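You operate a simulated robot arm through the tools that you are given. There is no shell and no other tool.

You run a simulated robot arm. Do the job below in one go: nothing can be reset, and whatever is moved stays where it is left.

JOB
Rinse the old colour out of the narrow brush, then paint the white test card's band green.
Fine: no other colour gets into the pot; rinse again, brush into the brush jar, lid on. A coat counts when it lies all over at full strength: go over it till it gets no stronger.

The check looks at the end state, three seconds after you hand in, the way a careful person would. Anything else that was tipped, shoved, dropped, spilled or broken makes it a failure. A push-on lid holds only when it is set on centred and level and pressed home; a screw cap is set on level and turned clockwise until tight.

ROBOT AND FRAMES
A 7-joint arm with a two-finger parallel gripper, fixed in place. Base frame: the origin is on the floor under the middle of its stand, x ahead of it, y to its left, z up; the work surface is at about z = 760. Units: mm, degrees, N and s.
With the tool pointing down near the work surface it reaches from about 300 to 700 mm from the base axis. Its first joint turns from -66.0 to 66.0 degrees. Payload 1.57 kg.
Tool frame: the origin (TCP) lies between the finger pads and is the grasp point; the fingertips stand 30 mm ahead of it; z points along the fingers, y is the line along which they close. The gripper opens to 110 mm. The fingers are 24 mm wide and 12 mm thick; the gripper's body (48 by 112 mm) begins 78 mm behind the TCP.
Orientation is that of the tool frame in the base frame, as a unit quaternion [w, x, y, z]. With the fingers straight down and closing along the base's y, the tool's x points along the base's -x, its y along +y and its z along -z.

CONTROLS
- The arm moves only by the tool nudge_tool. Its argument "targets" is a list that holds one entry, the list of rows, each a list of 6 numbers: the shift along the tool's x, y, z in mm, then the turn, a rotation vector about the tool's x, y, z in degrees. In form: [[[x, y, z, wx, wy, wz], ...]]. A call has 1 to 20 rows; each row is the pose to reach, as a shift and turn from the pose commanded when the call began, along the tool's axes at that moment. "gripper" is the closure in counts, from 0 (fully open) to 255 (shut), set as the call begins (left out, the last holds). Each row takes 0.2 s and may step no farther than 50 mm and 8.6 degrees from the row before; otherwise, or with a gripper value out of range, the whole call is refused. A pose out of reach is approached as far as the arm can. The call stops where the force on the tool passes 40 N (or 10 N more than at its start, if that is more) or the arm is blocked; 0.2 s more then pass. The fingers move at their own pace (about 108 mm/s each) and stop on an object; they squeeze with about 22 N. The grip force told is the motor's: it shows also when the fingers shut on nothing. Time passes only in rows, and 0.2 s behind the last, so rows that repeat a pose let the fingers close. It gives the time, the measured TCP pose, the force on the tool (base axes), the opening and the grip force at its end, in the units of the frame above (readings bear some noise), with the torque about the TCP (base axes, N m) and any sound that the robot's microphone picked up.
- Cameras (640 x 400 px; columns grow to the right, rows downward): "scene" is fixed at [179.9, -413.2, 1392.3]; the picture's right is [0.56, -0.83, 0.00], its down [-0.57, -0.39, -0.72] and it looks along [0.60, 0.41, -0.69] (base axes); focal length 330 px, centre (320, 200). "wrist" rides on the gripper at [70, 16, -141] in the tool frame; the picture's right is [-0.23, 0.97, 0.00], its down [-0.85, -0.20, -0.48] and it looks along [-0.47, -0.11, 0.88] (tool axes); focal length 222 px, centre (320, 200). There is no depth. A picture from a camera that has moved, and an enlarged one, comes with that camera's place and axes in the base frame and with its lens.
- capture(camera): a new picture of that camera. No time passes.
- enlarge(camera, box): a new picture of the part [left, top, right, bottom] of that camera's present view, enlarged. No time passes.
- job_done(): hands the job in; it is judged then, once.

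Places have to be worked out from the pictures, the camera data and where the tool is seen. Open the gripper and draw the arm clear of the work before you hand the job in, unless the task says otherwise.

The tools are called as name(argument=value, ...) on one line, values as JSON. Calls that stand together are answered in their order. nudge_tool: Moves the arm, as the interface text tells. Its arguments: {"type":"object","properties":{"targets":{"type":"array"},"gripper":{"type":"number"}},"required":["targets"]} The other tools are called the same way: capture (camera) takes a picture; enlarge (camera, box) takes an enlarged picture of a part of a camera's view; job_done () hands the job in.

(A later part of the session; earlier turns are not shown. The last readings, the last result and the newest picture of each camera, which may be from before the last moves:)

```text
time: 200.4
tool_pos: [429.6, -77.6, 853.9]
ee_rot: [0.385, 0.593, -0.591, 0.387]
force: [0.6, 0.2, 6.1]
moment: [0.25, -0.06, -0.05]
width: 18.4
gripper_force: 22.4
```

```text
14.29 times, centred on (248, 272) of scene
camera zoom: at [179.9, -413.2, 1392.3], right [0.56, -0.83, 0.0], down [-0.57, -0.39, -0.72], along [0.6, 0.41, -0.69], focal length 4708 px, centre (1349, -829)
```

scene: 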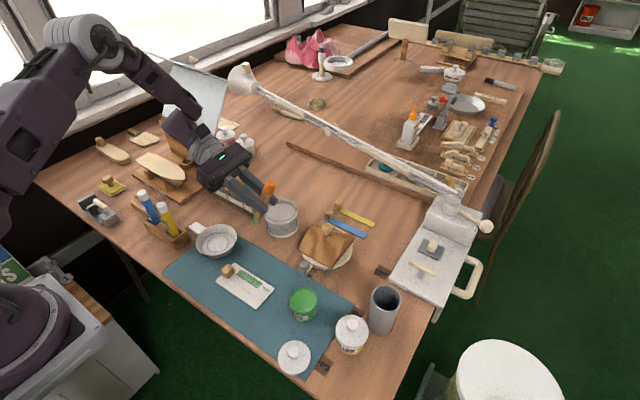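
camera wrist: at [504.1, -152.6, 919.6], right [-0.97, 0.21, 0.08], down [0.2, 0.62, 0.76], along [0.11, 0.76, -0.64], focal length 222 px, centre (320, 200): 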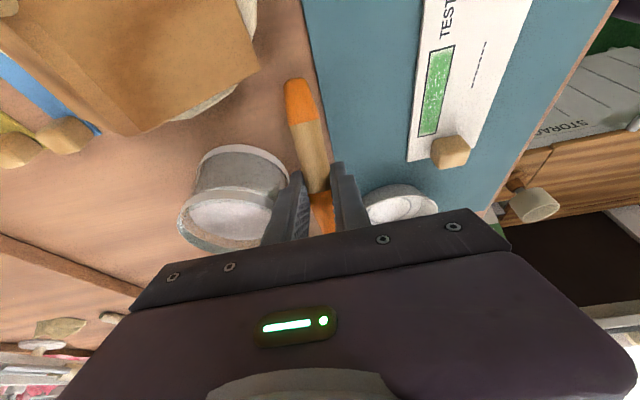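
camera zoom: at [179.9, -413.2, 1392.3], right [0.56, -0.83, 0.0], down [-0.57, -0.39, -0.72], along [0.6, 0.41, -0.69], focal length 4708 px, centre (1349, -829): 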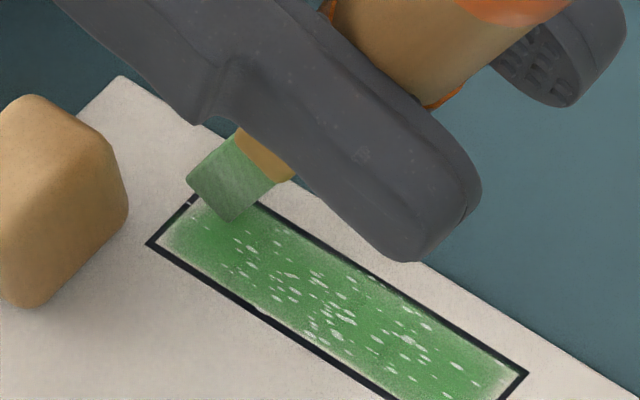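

6 N. I sweep across the +y end several times (keeping clear of the knob), then along the whole band in a slow zigzag pull.

nudge_tool(targets=[[[-1.6, 0, -3.7, 0, 0, 0], [-1.6, -5, -3.7, 0, 0, 0], [-1.6, 3, -3.7, 0, 0, 0], [-1.6, -5, -3.7, 0, 0, 0], [-1.6, 3, -3.7, 0, 0, 0], [-0.4, 6, -0.9, 0, 0, 0], [-0.4, -6, -0.9, 0, 0, 0], [-0.4, 6, -0.9, 0, 0, 0], [0.8, 6, 1.8, 0, 0, 0], [0.8, -6, 1.8, 0, 0, 0], [0.8, -6, 1.8, 0, 0, 0]]])

enlarge(camera="scene", box=[228, 258, 268, 286])

```text
time: 202.8
tool_pos: [433.7, -82.6, 852.8]
ee_rot: [0.386, 0.593, -0.592, 0.386]
force: [-1.7, -0.6, 6.2]
moment: [0.18, 0.11, 0.06]
width: 18.9
gripper_force: 22.1
```

```text
14.29 times, centred on (248, 272) of scene
camera zoom: at [179.8, -413.3, 1392.3], right [0.56, -0.83, 0.0], down [-0.57, -0.39, -0.72], along [0.6, 0.41, -0.69], focal length 4708 px, centre (1349, -829)
```

zoom: 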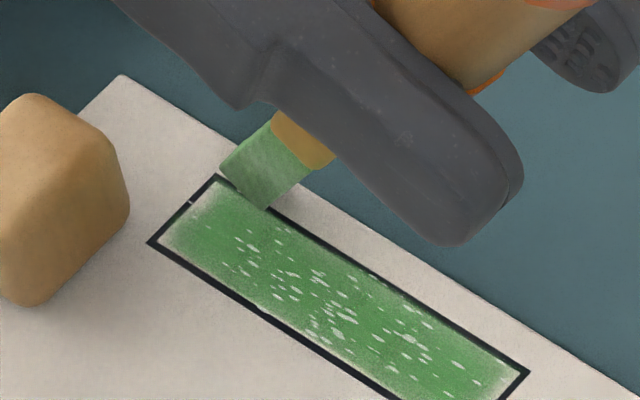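

Stable 6 N contact. The contact corner only reached ~4 mm short of the end line, so I go 10 mm further +y and sweep on the upper part (x 428–437), away from the knob.

nudge_tool(targets=[[[-2, 0, -4.6, 0, 0, 0], [-4.1, 0, -9.1, 0, 0, 0], [-4.1, 8, -9.1, 0, 0, 0], [-4.1, 0, -9.1, 0, 0, 0], [-4.1, 8, -9.1, 0, 0, 0], [-4.1, 0, -9.1, 0, 0, 0], [-4.1, 8, -9.1, 0, 0, 0], [-2.8, 11, -6.4, 0, 0, 0], [-2.8, 0, -6.4, 0, 0, 0], [-2.8, 11, -6.4, 0, 0, 0], [-1.6, 13, -3.7, 0, 0, 0], [-1.6, 13, -3.7, 0, 0, 0]]])

enlarge(camera="scene", box=[228, 258, 268, 286])

```text
time: 205.4
tool_pos: [423.8, -76.3, 853.6]
ee_rot: [0.385, 0.593, -0.592, 0.386]
force: [0.3, -0.8, -0.2]
moment: [0.01, -0.01, 0.03]
width: 19.0
gripper_force: 22.0
```

```text
14.29 times, centred on (248, 272) of scene
camera zoom: at [179.9, -413.2, 1392.3], right [0.56, -0.83, 0.0], down [-0.57, -0.39, -0.72], along [0.6, 0.41, -0.69], focal length 4708 px, centre (1349, -829)
```

zoom: 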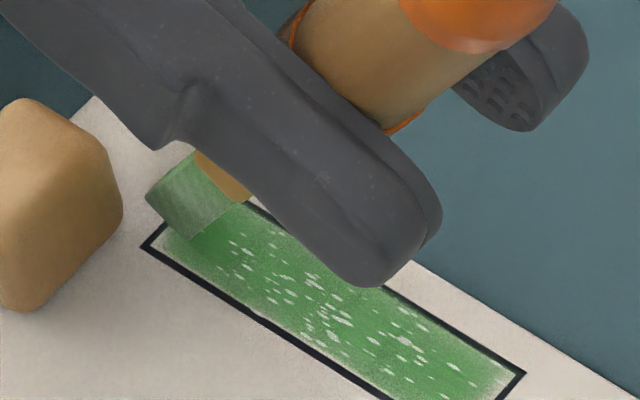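

The +y end is filling in. I re-establish contact and pull along the lower border once more.

nudge_tool(targets=[[[-0.7, 0, 0.3, 0, 0, 0], [-1.2, 0, 0.5, 0, 0, 0], [-1.2, 0, 0.5, 0, 0, 0]]])

nudge_tool(targets=[[[-0.5, 0, 0.2, 0, 0, 0], [-0.5, 0, 0.2, 0, 0, 0]]])

```text
time: 206.2
tool_pos: [422.9, -76.4, 852.0]
ee_rot: [0.386, 0.593, -0.592, 0.387]
force: [0.4, -1.2, 12.2]
moment: [0.44, -0.04, -0.03]
width: 18.7
gripper_force: 21.9
```

```text
time: 206.8
tool_pos: [421.9, -75.9, 849.9]
ee_rot: [0.385, 0.594, -0.591, 0.387]
force: [0.5, -3.5, 13.9]
moment: [0.38, -0.05, -0.01]
width: 19.0
gripper_force: 22.0
```

Good contact (14 N). Pull slowly along the lower border with a slight feed.

nudge_tool(targets=[[[1.9, 0, 4.6, 0, 0, 0], [3.8, 0, 9.2, 0, 0, 0], [5.8, 0, 13.9, 0, 0, 0], [7.7, 0, 18.5, 0, 0, 0], [9.6, 0, 23.1, 0, 0, 0], [11.5, 0, 27.7, 0, 0, 0], [13.4, 0, 32.3, 0, 0, 0], [15.4, 0, 37, 0, 0, 0], [17.3, 0, 41.6, 0, 0, 0], [19.2, 0, 46.2, 0, 0, 0], [21.1, 0, 50.8, 0, 0, 0]]])

enlarge(camera="scene", box=[236, 264, 272, 289])

```text
time: 209.2
tool_pos: [423.1, -131.9, 848.6]
ee_rot: [0.386, 0.593, -0.592, 0.387]
force: [0.5, 2.3, 6.8]
moment: [0.56, -0.07, -0.01]
width: 18.8
gripper_force: 22.2
```

```text
16.00 times, centred on (254, 276) of scene
camera zoom: at [179.8, -413.2, 1392.3], right [0.56, -0.83, 0.0], down [-0.57, -0.39, -0.72], along [0.6, 0.41, -0.69], focal length 5273 px, centre (1376, -1024)
```

zoom: 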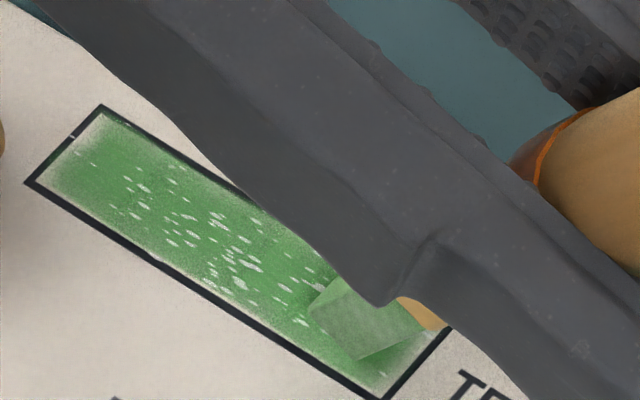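

Contact held throughout (7 N) and the lower border is now full. I sweep across the −y end.

nudge_tool(targets=[[[1, 0, 2.8, 0, 0, 0], [1, -7, 2.8, 0, 0, 0], [1, -14, 2.8, 0, 0, 0], [1, -7, 2.8, 0, 0, 0], [1, 0, 2.8, 0, 0, 0], [-0.1, 0, 0.1, 0, 0, 0], [-0.1, -7, 0.1, 0, 0, 0], [-0.1, -14, 0.1, 0, 0, 0], [-0.1, -7, 0.1, 0, 0, 0], [-0.1, 0, 0.1, 0, 0, 0], [-0.1, -7, 0.1, 0, 0, 0], [-0.1, -14, 0.1, 0, 0, 0], [-0.1, -14, 0.1, 0, 0, 0]]])

enlarge(camera="scene", box=[236, 264, 272, 289])

```text
time: 212.0
tool_pos: [437.5, -132.1, 849.2]
ee_rot: [0.384, 0.594, -0.592, 0.386]
force: [1.1, -0.1, 1.2]
moment: [0.04, 0.01, -0.02]
width: 18.9
gripper_force: 22.5
```

```text
16.00 times, centred on (254, 276) of scene
camera zoom: at [179.9, -413.2, 1392.3], right [0.56, -0.83, 0.0], down [-0.57, -0.39, -0.72], along [0.6, 0.41, -0.69], focal length 5273 px, centre (1376, -1024)
```

zoom: 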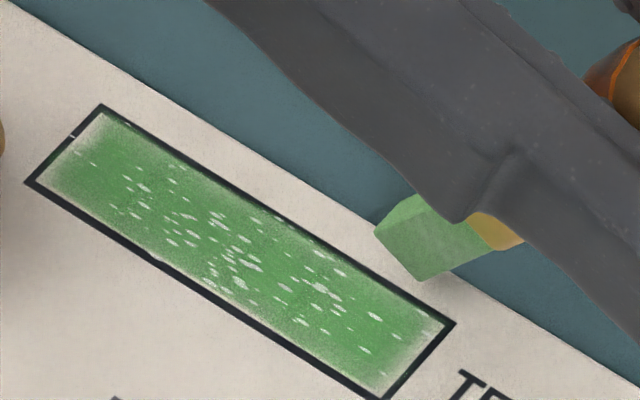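

The −y end still shows a ~3 mm pale margin; the card's band now spans x 420–435, y −90…−25. I shift 6 mm further −y, press slightly, and sweep that end again.

nudge_tool(targets=[[[2, 2, 5.7, 0, 0, 0], [2, 8, 5.7, 0, 0, 0], [2, 15, 5.7, 0, 0, 0], [2, 8, 5.7, 0, 0, 0], [2, 2, 5.7, 0, 0, 0], [0.5, 2, 3.3, 0, 0, 0], [0.5, 8, 3.3, 0, 0, 0], [0.5, 15, 3.3, 0, 0, 0], [0.5, 8, 3.3, 0, 0, 0], [0.5, 2, 3.3, 0, 0, 0], [0.5, 2, 3.3, 0, 0, 0]]])

enlarge(camera="scene", box=[236, 264, 272, 289])

```text
time: 214.4
tool_pos: [435.2, -133.8, 849.3]
ee_rot: [0.384, 0.594, -0.592, 0.386]
force: [0.0, -0.4, 0.2]
moment: [-0.01, 0.01, -0.02]
width: 19.0
gripper_force: 22.0
```

```text
16.00 times, centred on (254, 276) of scene
camera zoom: at [179.9, -413.2, 1392.3], right [0.56, -0.83, 0.0], down [-0.57, -0.39, -0.72], along [0.6, 0.41, -0.69], focal length 5273 px, centre (1376, -1024)
```

zoom: 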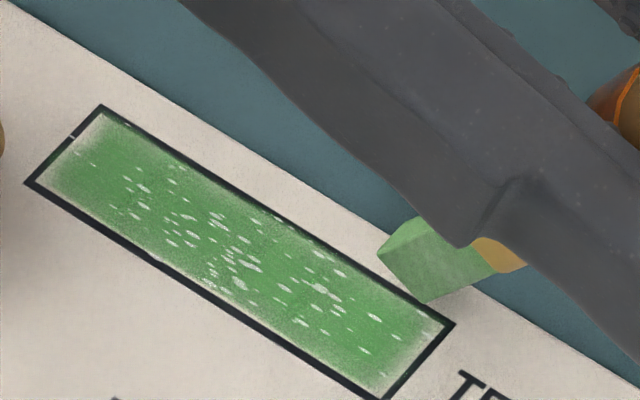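

Contact was lost during that. I press down again to get a solid contact before sweeping.

nudge_tool(targets=[[[1.2, 0, 5.7, 0, 0, 0], [0.2, 0, 6.2, 0, 0, 0], [0.2, 0, 6.2, 0, 0, 0]]])

nudge_tool(targets=[[[-0.5, 0, 0.2, 0, 0, 0], [-0.5, 0, 0.2, 0, 0, 0]]])

enlarge(camera="scene", box=[242, 268, 278, 293])

```text
time: 215.2
tool_pos: [433.8, -140.9, 845.8]
ee_rot: [0.386, 0.593, -0.592, 0.387]
force: [1.0, -1.7, 11.3]
moment: [0.5, -0.05, -0.04]
width: 18.6
gripper_force: 21.8
```

```text
time: 215.8
tool_pos: [433.8, -141.2, 845.6]
ee_rot: [-0.387, -0.592, 0.593, -0.386]
force: [0.9, -3.7, 13.2]
moment: [0.43, -0.01, -0.01]
width: 18.8
gripper_force: 22.3
```

```text
16.00 times, centred on (260, 280) of scene
camera zoom: at [179.8, -413.3, 1392.3], right [0.56, -0.83, 0.0], down [-0.57, -0.39, -0.72], along [0.6, 0.41, -0.69], focal length 5273 px, centre (1280, -1088)
```

zoom: 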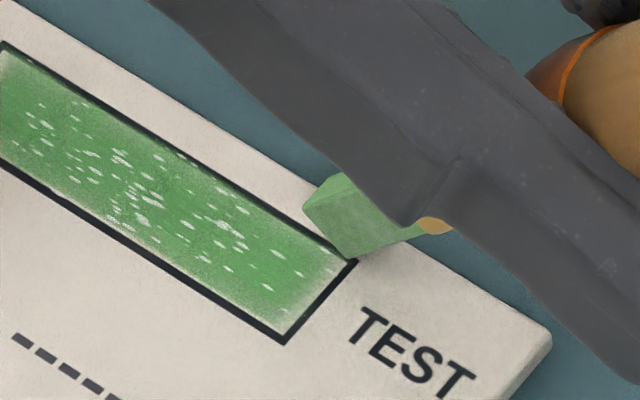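

Solid contact (13 N) right at the upper −y corner. Sweeping across the −y end now.

nudge_tool(targets=[[[0, 4, 0, 0, 0, 0], [0, 8, 0, 0, 0, 0], [0, 12, 0, 0, 0, 0], [-0.1, 14, 0, 0, 0, 0], [-0.2, 8, 0, 0, 0, 0], [-0.3, 2, 0, 0, 0, 0], [-0.4, 8, 0, 0, 0, 0], [-0.5, 14, 0, 0, 0, 0], [-1.5, 14, -2.5, 0, 0, 0], [-1.6, 7, -2.5, 0, 0, 0], [-1.7, 0, -2.5, 0, 0, 0], [-1.8, 7, -2.5, 0, 0, 0], [-1.9, 14, -2.5, 0, 0, 0], [-1.9, 14, -2.5, 0, 0, 0]]])

enlarge(camera="scene", box=[242, 268, 278, 293])

```text
time: 218.8
tool_pos: [421.5, -137.4, 843.3]
ee_rot: [0.384, 0.594, -0.591, 0.387]
force: [2.4, 0.0, 11.5]
moment: [0.55, -0.21, -0.14]
width: 19.0
gripper_force: 22.0
```

```text
16.00 times, centred on (260, 280) of scene
camera zoom: at [179.8, -413.2, 1392.3], right [0.56, -0.83, 0.0], down [-0.57, -0.39, -0.72], along [0.6, 0.41, -0.69], focal length 5273 px, centre (1280, -1088)
```

zoom: 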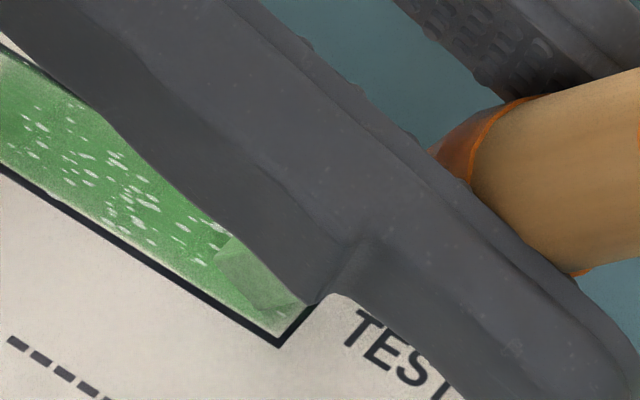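

Contact sustained at 11 N. Now I zigzag back toward +y over the whole width.

nudge_tool(targets=[[[0.2, -7, -0.1, 0, 0, 0], [0.2, -14, -0.1, 0, 0, 0], [-1.4, -14, -3.7, 0, 0, 0], [-1.4, -7, -3.7, 0, 0, 0], [-1.4, -1, -3.7, 0, 0, 0], [-3, -1, -7.4, 0, 0, 0], [-3, -7, -7.4, 0, 0, 0], [-3, -14, -7.4, 0, 0, 0], [-4.7, -14, -11, 0, 0, 0], [-4.7, -7, -11, 0, 0, 0], [-4.7, -1, -11, 0, 0, 0], [-6.3, -1, -14.7, 0, 0, 0], [-6.3, -7, -14.7, 0, 0, 0], [-6.3, -14, -14.7, 0, 0, 0], [-7.9, -14, -18.4, 0, 0, 0], [-7.9, -7, -18.4, 0, 0, 0], [-7.9, -1, -18.4, 0, 0, 0], [-9.6, -1, -22, 0, 0, 0], [-9.6, -7, -22, 0, 0, 0], [-9.6, -14, -22, 0, 0, 0]]])

enlarge(camera="scene", box=[236, 264, 272, 289])

```text
time: 223.0
tool_pos: [433.5, -111.2, 845.2]
ee_rot: [0.385, 0.594, -0.592, 0.387]
force: [-0.2, 0.4, 0.6]
moment: [0.05, 0.04, 0.0]
width: 18.5
gripper_force: 22.5
```

```text
16.00 times, centred on (254, 276) of scene
camera zoom: at [179.9, -413.2, 1392.3], right [0.56, -0.83, 0.0], down [-0.57, -0.39, -0.72], along [0.6, 0.41, -0.69], focal length 5273 px, centre (1376, -1024)
```

zoom: 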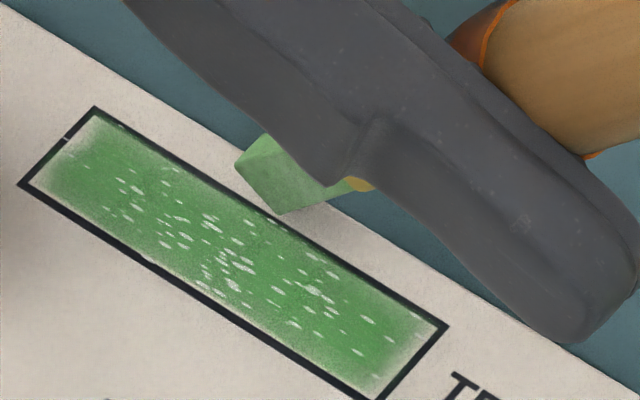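

I lift clear to evaluate the whole band again from both cameras.

nudge_tool(targets=[[[22.8, 0, -10.2, 0, 0, 0], [45.7, 0, -20.3, 0, 0, 0], [68.5, 0, -30.5, 0, 0, 0], [82.9, -2, 1.8, 0, 0, 0], [97.3, -3, 34.1, 0, 0, 0], [111.7, -4, 66.4, 0, 0, 0], [126, -4, 98.6, 0, 0, 0], [126, -4, 98.6, 0, 0, 0]]])

enlarge(camera="scene", box=[236, 264, 272, 289])

enlarge(camera="scene", box=[250, 210, 350, 320])

```text
time: 224.8
tool_pos: [439.1, -257.6, 923.2]
ee_rot: [0.385, 0.593, -0.592, 0.386]
force: [0.3, -0.6, 0.5]
moment: [0.05, 0.0, 0.0]
width: 18.7
gripper_force: 21.7
```

```text
16.00 times, centred on (254, 276) of scene
camera zoom: at [179.9, -413.3, 1392.3], right [0.56, -0.83, 0.0], down [-0.57, -0.39, -0.72], along [0.6, 0.41, -0.69], focal length 5273 px, centre (1376, -1024)
```

zoom: 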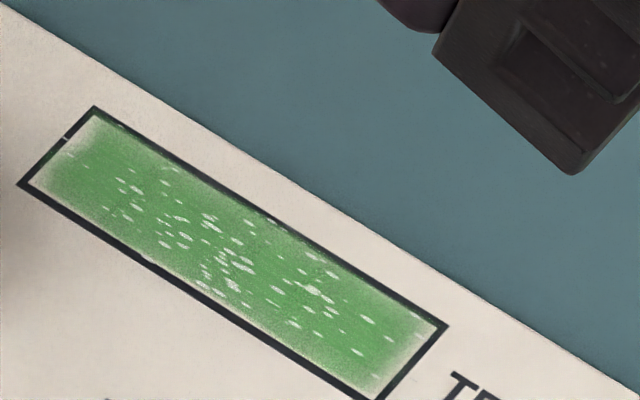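

```text
3.64 times, centred on (300, 265) of scene
camera zoom: at [179.9, -413.3, 1392.3], right [0.56, -0.83, 0.0], down [-0.57, -0.39, -0.72], along [0.6, 0.41, -0.69], focal length 1198 px, centre (393, -36)
```

zoom: 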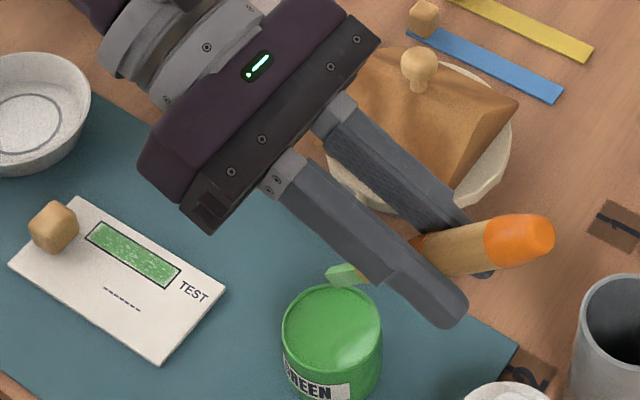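

The centre looks saturated; only ~2–3 mm margins at both ends are still pale. The brush has tipped to ~48° again, so I'll re-steepen it first (also needed later for the brush jar). Moving to the clear table spot.

nudge_tool(targets=[[[-14, -13.3, -34.2, 0, 0, 0], [-27.9, -26.7, -68.4, 0, 0, 0], [-41.9, -40, -102.6, 0, 0, 0], [-55.8, -53.3, -136.8, 0, 0, 0], [-69.8, -66.7, -171, 0, 0, 0], [-83.7, -80, -205.2, 0, 0, 0], [-83.7, -80, -205.2, 0, 0, 0]]])

nudge_tool(targets=[[[0, 0, 0, 0, -8, 0], [0, 0, 0, 0, -16, 0], [0, 0, 0, 0, -24, 0], [0, 0, 0, 0, -32, 0], [0, 0, 0, 0, -40, 0], [0, 0, 0, 0, -48, 0], [0, 0, 0, 0, -56, 0], [0, 0, 0, 0, -64, 0], [0, 0, 0, 0, -72, 0], [0, 0, 0, 0, -80, 0], [0, 0, 0, 0, -88, 0], [0, 0, 0, 0, -96, 0], [0, 0, 0, 0, -96, 0], [0, 0, 0, 0, -96, 0]]])

capture(camera="wrist")

enlarge(camera="scene", box=[210, 130, 350, 260])

```text
time: 226.4
tool_pos: [520.1, -32.3, 924.5]
ee_rot: [0.385, 0.593, -0.592, 0.386]
force: [0.2, 0.5, 0.5]
moment: [0.02, -0.05, -0.02]
width: 18.9
gripper_force: 22.8
```

```text
time: 229.4
tool_pos: [518.6, -32.6, 927.1]
ee_rot: [-0.182, 0.684, -0.682, -0.182]
force: [0.1, -0.2, -0.4]
moment: [-0.01, 0.0, -0.01]
width: 18.9
gripper_force: 22.0
```

```text
taken
camera wrist: at [503.4, -163.7, 1014.7], right [-0.97, 0.19, 0.11], down [0.2, 0.5, 0.84], along [0.11, 0.84, -0.53], focal length 222 px, centre (320, 200)
```

wrist: 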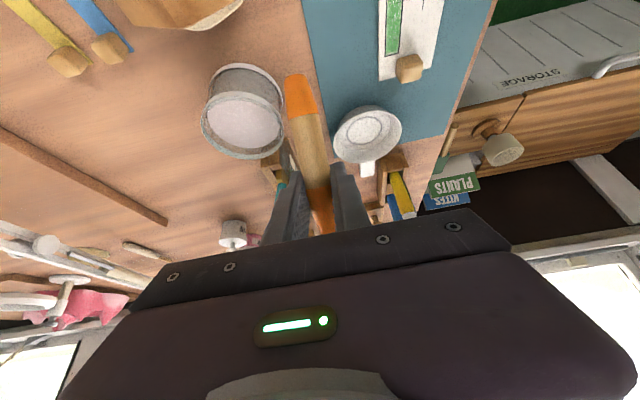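

```text
3.08 times, centred on (280, 195) of scene
camera zoom: at [179.9, -413.3, 1392.3], right [0.56, -0.83, 0.0], down [-0.57, -0.39, -0.72], along [0.6, 0.41, -0.69], focal length 1014 px, centre (443, 215)
```

zoom: 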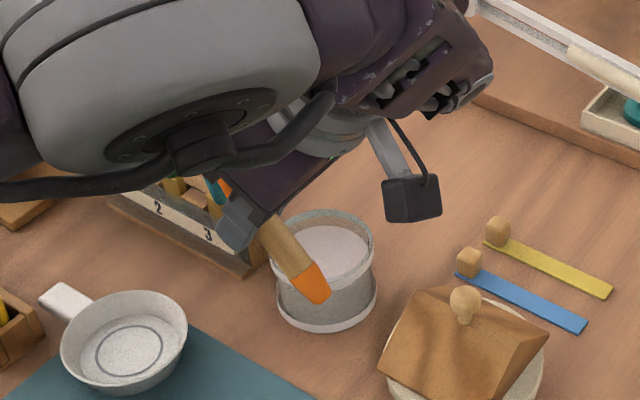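

Set at −30°. I lower 100 mm so the handle end nears the table, then press in steps.

nudge_tool(targets=[[[12.5, 0, 21.7, 0, 0, 0], [25, 0, 43.3, 0, 0, 0], [37.5, 0, 65, 0, 0, 0], [50, 0, 86.6, 0, 0, 0], [50, 0, 86.6, 0, 0, 0]]])

nudge_tool(targets=[[[2.5, 0, 4.3, 0, 0, 0], [5, 0, 8.7, 0, 0, 0], [7.5, 0, 13, 0, 0, 0], [7.5, 0, 13, 0, 0, 0]]])

enlarge(camera="scene", box=[210, 160, 350, 280])

```text
time: 230.6
tool_pos: [521.2, -32.4, 827.6]
ee_rot: [-0.183, 0.684, -0.682, -0.182]
force: [-0.8, -1.0, 13.1]
moment: [-0.56, 0.11, -0.02]
width: 18.9
gripper_force: 22.0
```

```text
time: 231.6
tool_pos: [519.1, -31.9, 812.8]
ee_rot: [-0.182, 0.685, -0.682, -0.182]
force: [1.3, 5.0, 12.5]
moment: [-0.41, -0.04, 0.05]
width: 19.1
gripper_force: 21.7
```

```text
3.33 times, centred on (280, 220) of scene
camera zoom: at [179.7, -413.1, 1392.4], right [0.56, -0.83, 0.0], down [-0.57, -0.39, -0.72], along [0.6, 0.41, -0.69], focal length 1098 px, centre (453, 133)
```

zoom: 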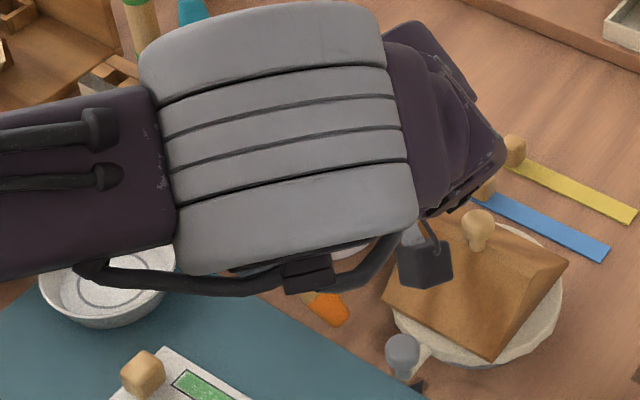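

Turning as expected (12 N). The forearm is low-ish but clear of objects. I press 11 mm more.

nudge_tool(targets=[[[1.8, 0, 3.2, 0, 0, 0], [3.7, 0, 6.4, 0, 0, 0], [5.5, 0, 9.5, 0, 0, 0], [5.5, 0, 9.5, 0, 0, 0]]])

capture(camera="scene")

capture(camera="wrist")

```text
time: 232.6
tool_pos: [519.8, -33.0, 800.2]
ee_rot: [-0.182, 0.684, -0.682, -0.182]
force: [-0.2, 3.6, 11.0]
moment: [-0.48, 0.02, -0.02]
width: 19.3
gripper_force: 22.0
```

```text
taken
```

scene: 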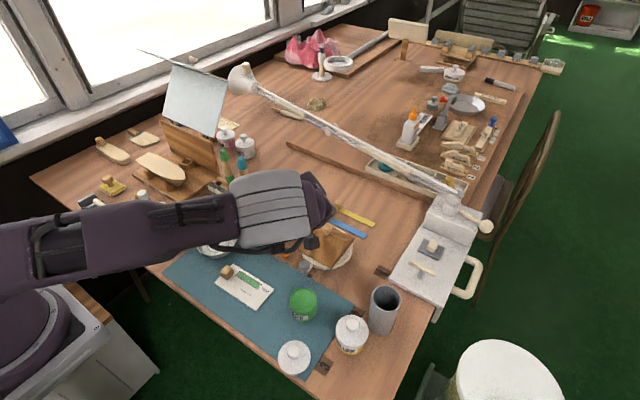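

```text
taken
camera wrist: at [503.7, -163.8, 888.1], right [-0.97, 0.19, 0.11], down [0.2, 0.5, 0.84], along [0.11, 0.84, -0.53], focal length 222 px, centre (320, 200)
```

wrist: 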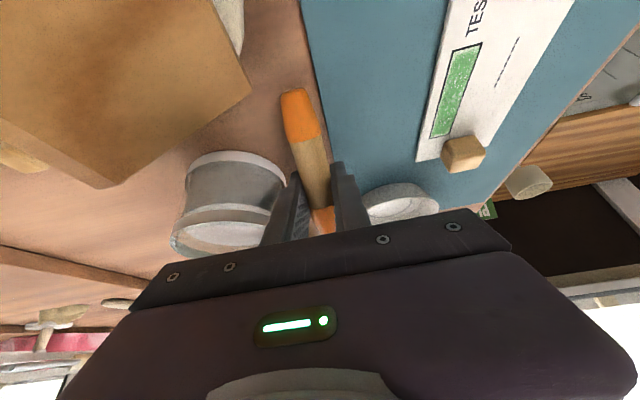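

Pressed to η≈−10° by estimate; everything around is undisturbed. Raising back up and checking the brush angle.

nudge_tool(targets=[[[-10, 0, -17.3, 0, 0, 0], [-20, 0, -34.6, 0, 0, 0], [-35, 0, -60.6, 0, 0, 0], [-50, 0, -86.6, 0, 0, 0], [-62.5, 0, -108.3, 0, 0, 0], [-62.5, 0, -108.3, 0, 0, 0]]])

nudge_tool(targets=[[[0, 0, 0, 0, 8, 0], [0, 0, 0, 0, 16, 0], [0, 0, 0, 0, 24, 0], [0, 0, 0, 0, 32, 0], [0, 0, 0, 0, 40, 0], [0, 0, 0, 0, 48, 0], [0, 0, 0, 0, 56, 0], [0, 0, 0, 0, 64, 0], [0, 0, 0, 0, 72, 0], [0, 0, 0, 0, 80, 0], [0, 0, 0, 0, 88, 0], [0, 0, 0, 0, 95, 0], [0, 0, 0, 0, 95, 0], [0, 0, 0, 0, 95, 0]]])

enlarge(camera="scene", box=[200, 160, 340, 260])

capture(camera="scene")

```text
time: 234.0
tool_pos: [518.5, -32.4, 926.3]
ee_rot: [-0.182, 0.684, -0.683, -0.182]
force: [0.5, 0.5, 0.2]
moment: [0.02, 0.02, 0.01]
width: 19.1
gripper_force: 21.7
```

```text
time: 237.0
tool_pos: [518.8, -32.1, 925.6]
ee_rot: [0.381, 0.596, -0.596, 0.381]
force: [-0.5, -0.5, -0.1]
moment: [0.02, 0.01, -0.01]
width: 18.9
gripper_force: 21.7
```

```text
4.00 times, centred on (270, 210) of scene
camera zoom: at [179.9, -413.2, 1392.3], right [0.56, -0.83, 0.0], down [-0.57, -0.39, -0.72], along [0.6, 0.41, -0.69], focal length 1318 px, centre (520, 160)
```

zoom: 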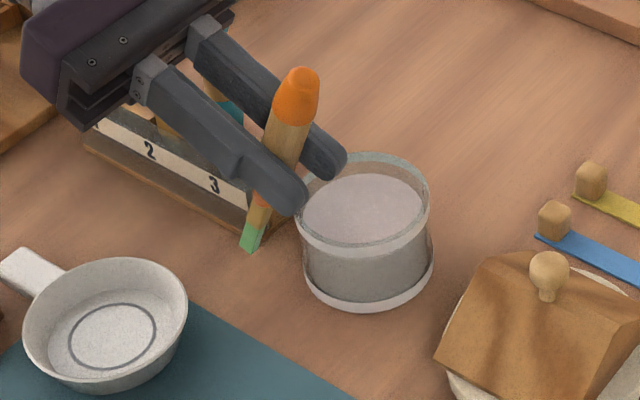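

```text
taken
```

scene: 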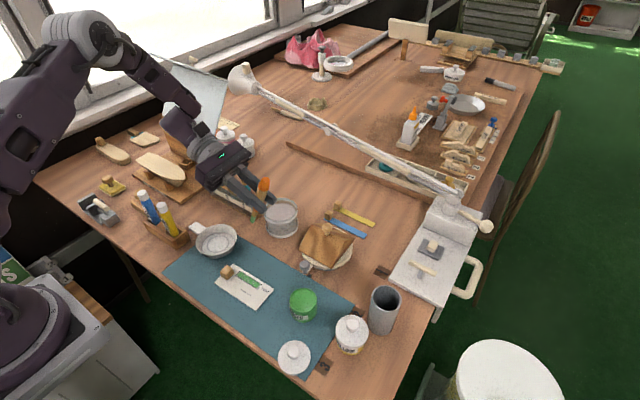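

The brush now points ~68° down, firmly near the TCP. Over to the pot for a fresh load.

nudge_tool(targets=[[[16.9, 16.3, 36.4, 0, 0, 0], [33.7, 32.6, 72.9, 0, 0, 0], [50.6, 48.9, 109.3, 0, 0, 0], [67.4, 65.2, 145.8, 0, 0, 0], [84.3, 81.5, 182.2, 0, 0, 0], [84.3, 81.5, 182.2, 0, 0, 0]]])

nudge_tool(targets=[[[-9.1, 0, 4.2, 0, 0, 0], [-18.2, 0, 8.4, 0, 0, 0], [-20.9, 0, 9.7, 0, 0, 0], [-20.9, 0, 9.7, 0, 0, 0]]])

enlarge(camera="scene", box=[280, 250, 340, 310])

```text
time: 238.4
tool_pos: [435.9, -233.3, 924.9]
ee_rot: [0.38, 0.597, -0.595, 0.381]
force: [-0.7, 0.3, -0.4]
moment: [0.0, 0.04, 0.02]
width: 18.6
gripper_force: 22.7
```

```text
time: 239.4
tool_pos: [436.5, -233.6, 902.9]
ee_rot: [0.38, 0.596, -0.594, 0.383]
force: [0.4, -0.8, 12.7]
moment: [0.4, -0.01, 0.02]
width: 18.5
gripper_force: 22.3
```

```text
6.67 times, centred on (310, 280) of scene
camera zoom: at [179.7, -413.2, 1392.3], right [0.56, -0.83, 0.0], down [-0.57, -0.39, -0.72], along [0.6, 0.41, -0.69], focal length 2197 px, centre (387, -333)
```

zoom: 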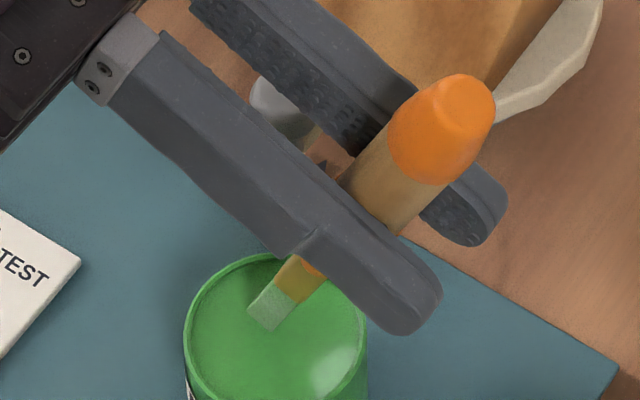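

Contact (13 N). Ease slightly, stir and dwell, then lift.

nudge_tool(targets=[[[0.5, 0, -0.2, 0, 0, 0], [0.5, 4, -0.2, 0, 0, 0], [0.5, -4, -0.2, 0, 0, 0], [0.5, 4, -0.2, 0, 0, 0], [0.5, -4, -0.2, 0, 0, 0], [0.5, 0, -0.2, 0, 0, 0], [0.5, 0, -0.2, 0, 0, 0]]])

nudge_tool(targets=[[[10, 0, -4.6, 0, 0, 0], [20, 0, -9.3, 0, 0, 0], [20, 0, -9.3, 0, 0, 0]]])

enlarge(camera="scene", box=[280, 250, 340, 310])

```text
time: 241.0
tool_pos: [437.6, -233.8, 904.6]
ee_rot: [0.38, 0.596, -0.595, 0.381]
force: [-0.3, -0.1, -0.3]
moment: [-0.03, 0.0, 0.01]
width: 18.6
gripper_force: 22.3
```

```text
time: 241.8
tool_pos: [438.2, -234.2, 927.3]
ee_rot: [0.38, 0.597, -0.595, 0.382]
force: [0.3, 0.7, 0.2]
moment: [-0.03, 0.03, 0.0]
width: 18.9
gripper_force: 21.9
```

```text
6.67 times, centred on (310, 280) of scene
camera zoom: at [179.9, -413.2, 1392.3], right [0.56, -0.83, 0.0], down [-0.57, -0.39, -0.72], along [0.6, 0.41, -0.69], focal length 2197 px, centre (387, -333)
```

zoom: 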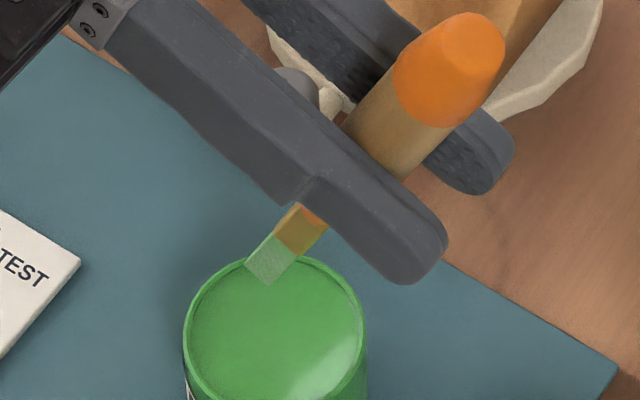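

Loaded. Now to the +y end: travel and lower to ~4 mm above contact.

nudge_tool(targets=[[[-13.9, 2, -30, 0, 0, 0], [-27.7, 4, -59.9, 0, 0, 0], [-41.6, 6, -89.9, 0, 0, 0], [-55.4, 8, -119.8, 0, 0, 0], [-69.3, 10, -149.8, 0, 0, 0], [-69.3, 10, -149.8, 0, 0, 0], [-86.6, 10, -141.8, 0, 0, 0], [-103.9, 10, -133.9, 0, 0, 0], [-120.2, 10, -126.3, 0, 0, 0], [-120.2, 10, -126.3, 0, 0, 0]]])

enlarge(camera="scene", box=[228, 258, 268, 286])

```text
time: 244.0
tool_pos: [428.0, -69.3, 869.2]
ee_rot: [0.379, 0.597, -0.595, 0.382]
force: [0.4, -0.8, 0.4]
moment: [-0.01, -0.01, -0.02]
width: 18.5
gripper_force: 21.9
```

```text
14.29 times, centred on (248, 272) of scene
camera zoom: at [179.9, -413.2, 1392.3], right [0.56, -0.83, 0.0], down [-0.57, -0.39, -0.72], along [0.6, 0.41, -0.69], focal length 4708 px, centre (1349, -829)
```

zoom: 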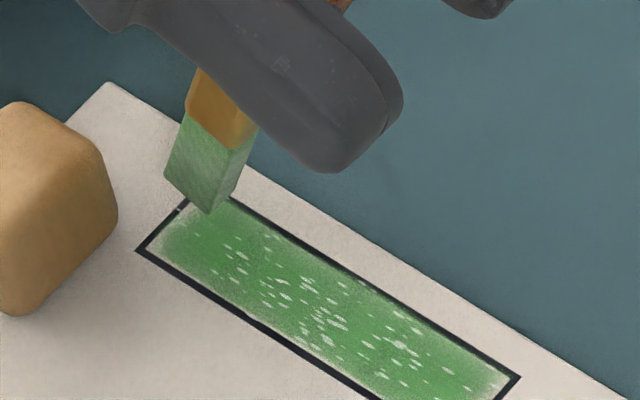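

Clear view with a steep brush. Stepping down to light contact.

nudge_tool(targets=[[[-0.9, 0, 0.4, 0, 0, 0], [-0.9, 0, 0.4, 0, 0, 0]]])

nudge_tool(targets=[[[-0.7, 0, 0.3, 0, 0, 0], [-0.7, 0, 0.3, 0, 0, 0]]])

nudge_tool(targets=[[[-0.7, 0, 0.3, 0, 0, 0], [-0.7, 0, 0.3, 0, 0, 0]]])

```text
time: 244.6
tool_pos: [426.5, -68.8, 868.0]
ee_rot: [0.38, 0.597, -0.595, 0.381]
force: [-0.5, -1.5, -0.3]
moment: [-0.04, 0.01, 0.01]
width: 18.7
gripper_force: 21.6
```

```text
time: 245.2
tool_pos: [427.2, -67.6, 866.8]
ee_rot: [0.38, 0.597, -0.596, 0.381]
force: [0.2, 0.5, -0.2]
moment: [0.03, 0.02, 0.04]
width: 18.7
gripper_force: 22.2
```

```text
time: 245.8
tool_pos: [426.8, -68.5, 865.8]
ee_rot: [0.379, 0.597, -0.595, 0.382]
force: [0.0, 0.0, -0.5]
moment: [0.01, -0.01, 0.01]
width: 18.9
gripper_force: 22.1
```

nudge_tool(targets=[[[-0.7, 0, 0.3, 0, 0, 0], [-0.7, 0, 0.3, 0, 0, 0]]])

nudge_tool(targets=[[[-0.5, 0, 0.2, 0, 0, 0], [-0.5, 0, 0.2, 0, 0, 0]]])

nudge_tool(targets=[[[-0.5, 0, 0.2, 0, 0, 0], [-0.5, 0, 0.2, 0, 0, 0]]])

enlarge(camera="scene", box=[228, 258, 268, 286])

```text
time: 246.4
tool_pos: [427.7, -67.9, 865.9]
ee_rot: [0.38, 0.597, -0.594, 0.382]
force: [0.1, -0.4, 1.7]
moment: [0.07, -0.01, -0.01]
width: 18.8
gripper_force: 22.7
```

```text
time: 247.0
tool_pos: [427.8, -68.2, 864.8]
ee_rot: [0.379, 0.597, -0.594, 0.383]
force: [0.5, -0.3, 7.1]
moment: [0.18, -0.02, 0.01]
width: 18.8
gripper_force: 22.1
```

```text
time: 247.6
tool_pos: [426.5, -68.7, 866.2]
ee_rot: [0.379, 0.597, -0.596, 0.381]
force: [-0.3, -0.7, 7.9]
moment: [0.19, 0.02, 0.02]
width: 18.9
gripper_force: 22.4
```

```text
14.29 times, centred on (248, 272) of scene
camera zoom: at [179.8, -413.2, 1392.3], right [0.56, -0.83, 0.0], down [-0.57, -0.39, -0.72], along [0.6, 0.41, -0.69], focal length 4708 px, centre (1349, -829)
```

zoom: 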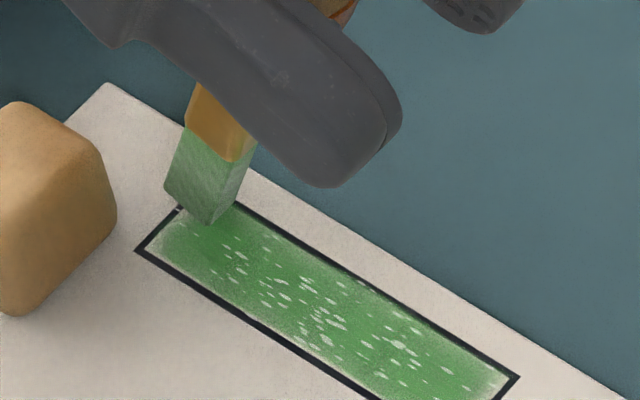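

8 N with the contact corner at ≈(427.6,−31). I sweep across the +y end repeatedly with a tiny feed, staying off the knob.

nudge_tool(targets=[[[0, -5, 0, 0, 0, 0], [0, 1, 0, 0, 0, 0], [0, 6, 0, 0, 0, 0], [-0.1, 0, 0, 0, 0, 0], [-0.1, -5, 0, 0, 0, 0], [-1.1, -5, -2.2, 0, 0, 0], [-1.1, 1, -2.2, 0, 0, 0], [-1.2, -5, -2.2, 0, 0, 0], [-1.2, 1, -2.2, 0, 0, 0], [-0.3, 6, 0.1, 0, 0, 0], [-0.3, 6, 0.1, 0, 0, 0]]])

enlarge(camera="scene", box=[228, 258, 268, 286])

```text
time: 250.0
tool_pos: [420.9, -68.9, 864.6]
ee_rot: [0.38, 0.596, -0.595, 0.381]
force: [0.0, 1.3, 2.2]
moment: [0.17, -0.07, -0.02]
width: 19.0
gripper_force: 22.5
```

```text
14.29 times, centred on (248, 272) of scene
camera zoom: at [179.9, -413.2, 1392.3], right [0.56, -0.83, 0.0], down [-0.57, -0.39, -0.72], along [0.6, 0.41, -0.69], focal length 4708 px, centre (1349, -829)
```

zoom: 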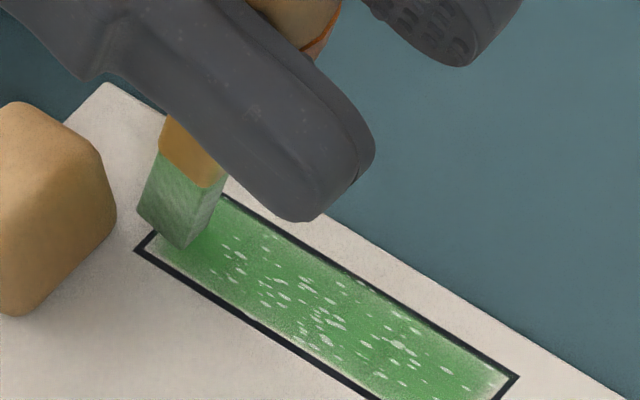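

+y end is filling up to the border. Now pull along the lower border to the −y end with feed.

nudge_tool(targets=[[[-0.3, 1, 0.15, 0, 0, 0], [1.7, 0.9, 4.7, 0, 0, 0], [3.7, 0.8, 9.3, 0, 0, 0], [5.7, 0.6, 13.9, 0, 0, 0], [7.7, 0.5, 18.5, 0, 0, 0], [9.7, 0.4, 23.1, 0, 0, 0], [11.7, 0.2, 27.7, 0, 0, 0]]])

nudge_tool(targets=[[[2, -0.1, 4.6, 0, 0, 0], [4, -0.2, 9.2, 0, 0, 0], [6, -0.4, 13.8, 0, 0, 0], [8, -0.5, 18.4, 0, 0, 0], [10, -0.6, 23, 0, 0, 0], [11.2, -0.7, 25.7, 0, 0, 0]]])

enlarge(camera="scene", box=[236, 264, 272, 289])

```text
time: 251.6
tool_pos: [421.2, -98.4, 863.1]
ee_rot: [0.379, 0.597, -0.596, 0.381]
force: [-0.2, 2.4, 8.8]
moment: [0.58, 0.0, -0.01]
width: 18.7
gripper_force: 21.9
```

```text
time: 253.0
tool_pos: [421.9, -126.1, 863.2]
ee_rot: [0.381, 0.596, -0.595, 0.382]
force: [0.6, 2.5, 7.1]
moment: [0.54, 0.0, 0.03]
width: 19.0
gripper_force: 22.0
```

```text
16.00 times, centred on (254, 276) of scene
camera zoom: at [179.8, -413.2, 1392.3], right [0.56, -0.83, 0.0], down [-0.57, -0.39, -0.72], along [0.6, 0.41, -0.69], focal length 5273 px, centre (1376, -1024)
```

zoom: 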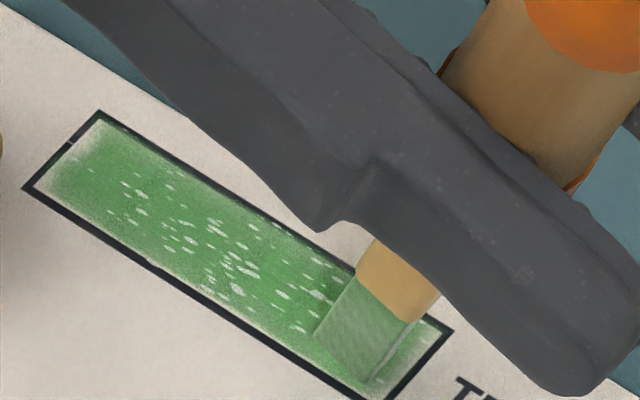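

Stable 7–9 N through the whole pull. Sweeping across the −y end, slightly past it.

nudge_tool(targets=[[[1.2, 0, 2.8, 0, 0, 0], [1.2, -5, 2.8, 0, 0, 0], [1.2, -10, 2.8, 0, 0, 0], [1.1, -14, 2.8, 0, 0, 0], [1.1, -7, 2.8, 0, 0, 0], [1, 0, 2.8, 0, 0, 0], [1, -7, 2.8, 0, 0, 0], [0.9, -14, 2.8, 0, 0, 0], [-0.1, -14, 0.4, 0, 0, 0], [-0.1, -7, 0.4, 0, 0, 0], [-0.2, 0, 0.4, 0, 0, 0], [-0.2, -7, 0.4, 0, 0, 0], [-0.3, -13, 0.4, 0, 0, 0], [-0.3, -13, 0.4, 0, 0, 0]]])

enlarge(camera="scene", box=[236, 264, 272, 289])

```text
time: 256.0
tool_pos: [433.0, -126.4, 862.5]
ee_rot: [0.38, 0.597, -0.595, 0.382]
force: [-0.6, -1.0, 4.8]
moment: [0.1, 0.08, 0.05]
width: 18.7
gripper_force: 22.3
```

```text
16.00 times, centred on (254, 276) of scene
camera zoom: at [179.9, -413.2, 1392.3], right [0.56, -0.83, 0.0], down [-0.57, -0.39, -0.72], along [0.6, 0.41, -0.69], focal length 5273 px, centre (1376, -1024)
```

zoom: 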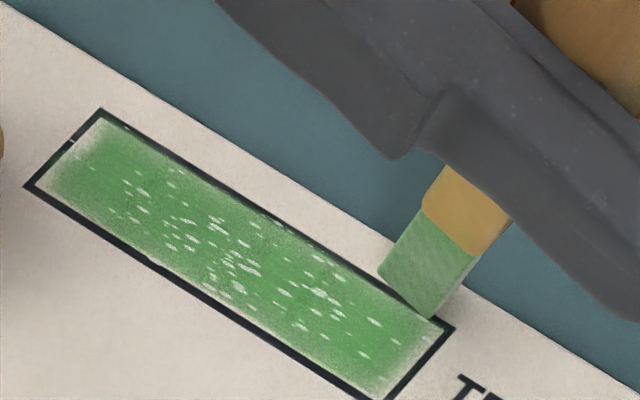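

Good. Now push along the upper border back to the +y end at light contact.

nudge_tool(targets=[[[-2.1, 0.1, -4.5, 0, 0, 0], [-4.2, 0.3, -9.1, 0, 0, 0], [-6.3, 0.4, -13.6, 0, 0, 0], [-8.4, 0.5, -18.2, 0, 0, 0], [-10.5, 0.6, -22.7, 0, 0, 0], [-12.6, 0.8, -27.2, 0, 0, 0], [-14.7, 0.9, -31.8, 0, 0, 0], [-16.8, 1, -36.3, 0, 0, 0], [-18.9, 1.1, -40.9, 0, 0, 0], [-21, 1.3, -45.4, 0, 0, 0], [-23.1, 1.4, -49.9, 0, 0, 0], [-25.2, 1.5, -54.5, 0, 0, 0], [-25.2, 1.5, -54.5, 0, 0, 0]]])

enlarge(camera="scene", box=[236, 264, 272, 289])

```text
time: 258.8
tool_pos: [433.2, -64.6, 861.6]
ee_rot: [0.38, 0.597, -0.596, 0.381]
force: [0.1, -0.5, 0.8]
moment: [0.01, 0.01, 0.03]
width: 18.7
gripper_force: 22.4
```

```text
16.00 times, centred on (254, 276) of scene
camera zoom: at [179.9, -413.2, 1392.3], right [0.56, -0.83, 0.0], down [-0.57, -0.39, -0.72], along [0.6, 0.41, -0.69], focal length 5273 px, centre (1376, -1024)
```

zoom: 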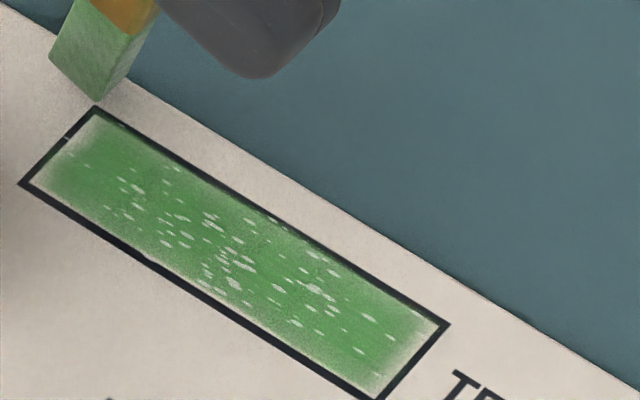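

I lift off and compare the band's colour directly with the paint in the pot in one picture.

nudge_tool(targets=[[[22.7, 0, -10.5, 0, 0, 0], [45.4, 0, -21, 0, 0, 0], [68, 0, -31.5, 0, 0, 0], [68, 0, -31.5, 0, 0, 0]]])

enlarge(camera="scene", box=[240, 262, 330, 322])

capture(camera="scene")

```text
time: 259.8
tool_pos: [433.4, -67.2, 936.8]
ee_rot: [0.38, 0.597, -0.595, 0.381]
force: [-0.3, -0.1, -0.5]
moment: [0.02, -0.03, 0.0]
width: 18.8
gripper_force: 22.3
```

```text
6.67 times, centred on (285, 292) of scene
camera zoom: at [179.9, -413.2, 1392.3], right [0.56, -0.83, 0.0], down [-0.57, -0.39, -0.72], along [0.6, 0.41, -0.69], focal length 2197 px, centre (553, -413)
```

zoom: 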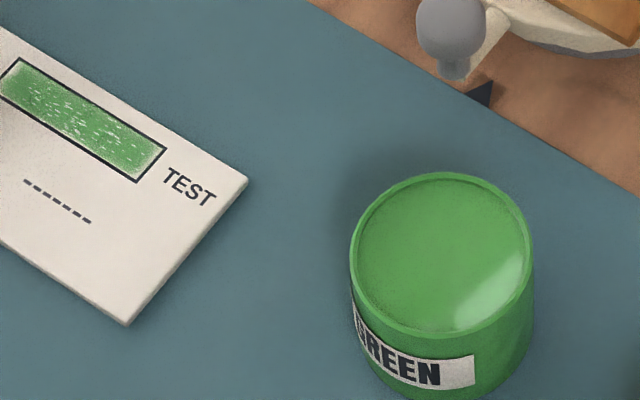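

```text
taken
```

scene: 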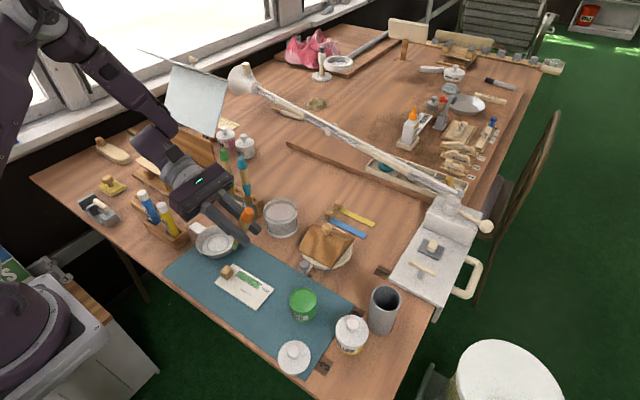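

I check how much paint is left on the bristles now.

enlarge(camera="scene", box=[225, 225, 265, 255])

```text
13.33 times, centred on (245, 240) of scene
camera zoom: at [179.9, -413.2, 1392.3], right [0.56, -0.83, 0.0], down [-0.57, -0.39, -0.72], along [0.6, 0.41, -0.69], focal length 4394 px, centre (1320, -333)
```

zoom: 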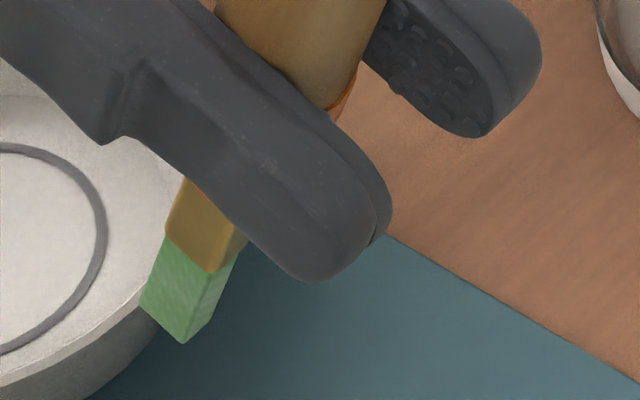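

The bristles still carry plenty of paint. I'll concentrate on the −y end margin: move there with the tip centre ~2 mm beyond the end line and hover.

nudge_tool(targets=[[[13.6, 0, 29.3, 0, 0, 0], [27.1, 0, 58.6, 0, 0, 0], [6.5, 0, 68.1, 0, 0, 0], [-14, 0, 77.6, 0, 0, 0], [-34.6, 0, 87.2, 0, 0, 0], [-34.6, 0, 87.2, 0, 0, 0]]])

nudge_tool(targets=[[[-1.8, 0, 0.8, 0, 0, 0], [-3.6, 0, 1.7, 0, 0, 0], [-3.6, 0, 1.7, 0, 0, 0]]])

enlarge(camera="scene", box=[242, 268, 278, 293])

```text
time: 261.2
tool_pos: [433.1, -131.8, 869.0]
ee_rot: [0.38, 0.596, -0.596, 0.381]
force: [-0.5, 0.2, -0.2]
moment: [-0.03, -0.01, 0.03]
width: 18.4
gripper_force: 21.7
```

```text
time: 262.0
tool_pos: [434.6, -131.6, 866.3]
ee_rot: [0.38, 0.597, -0.595, 0.381]
force: [-0.6, 0.3, -0.1]
moment: [0.03, 0.01, 0.02]
width: 19.1
gripper_force: 21.9
```

```text
16.00 times, centred on (260, 280) of scene
camera zoom: at [179.9, -413.2, 1392.3], right [0.56, -0.83, 0.0], down [-0.57, -0.39, -0.72], along [0.6, 0.41, -0.69], focal length 5273 px, centre (1280, -1088)
```

zoom: 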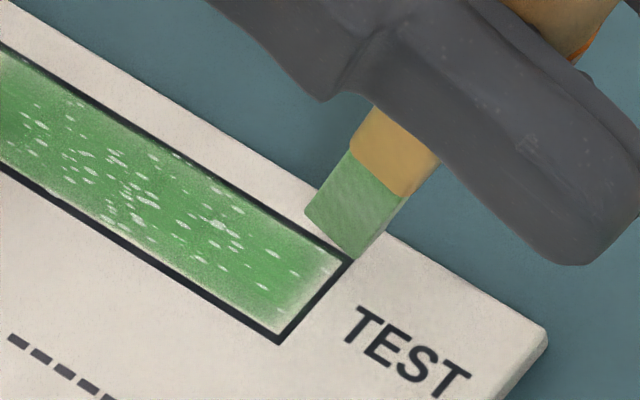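

The tip is right above the end corner. Lowering to contact.

nudge_tool(targets=[[[-1.8, 0, 0.8, 0, 0, 0], [-1.8, 0, 0.8, 0, 0, 0]]])

nudge_tool(targets=[[[-0.9, 0, 0.4, 0, 0, 0], [-0.9, 0, 0.4, 0, 0, 0]]])

nudge_tool(targets=[[[-0.9, 0, 0.4, 0, 0, 0], [-0.9, 0, 0.4, 0, 0, 0]]])

```text
time: 262.6
tool_pos: [434.3, -131.6, 863.9]
ee_rot: [0.38, 0.597, -0.596, 0.381]
force: [-0.2, 0.5, 0.9]
moment: [-0.01, -0.02, -0.03]
width: 18.8
gripper_force: 21.9
```

```text
time: 263.2
tool_pos: [433.9, -130.0, 862.3]
ee_rot: [0.381, 0.596, -0.595, 0.382]
force: [0.7, -1.1, 3.0]
moment: [0.1, 0.01, -0.01]
width: 18.7
gripper_force: 22.2
```

```text
time: 263.8
tool_pos: [433.7, -131.1, 863.0]
ee_rot: [0.381, 0.596, -0.595, 0.382]
force: [-0.3, -0.8, 7.9]
moment: [0.29, 0.03, -0.02]
width: 18.6
gripper_force: 21.9
```

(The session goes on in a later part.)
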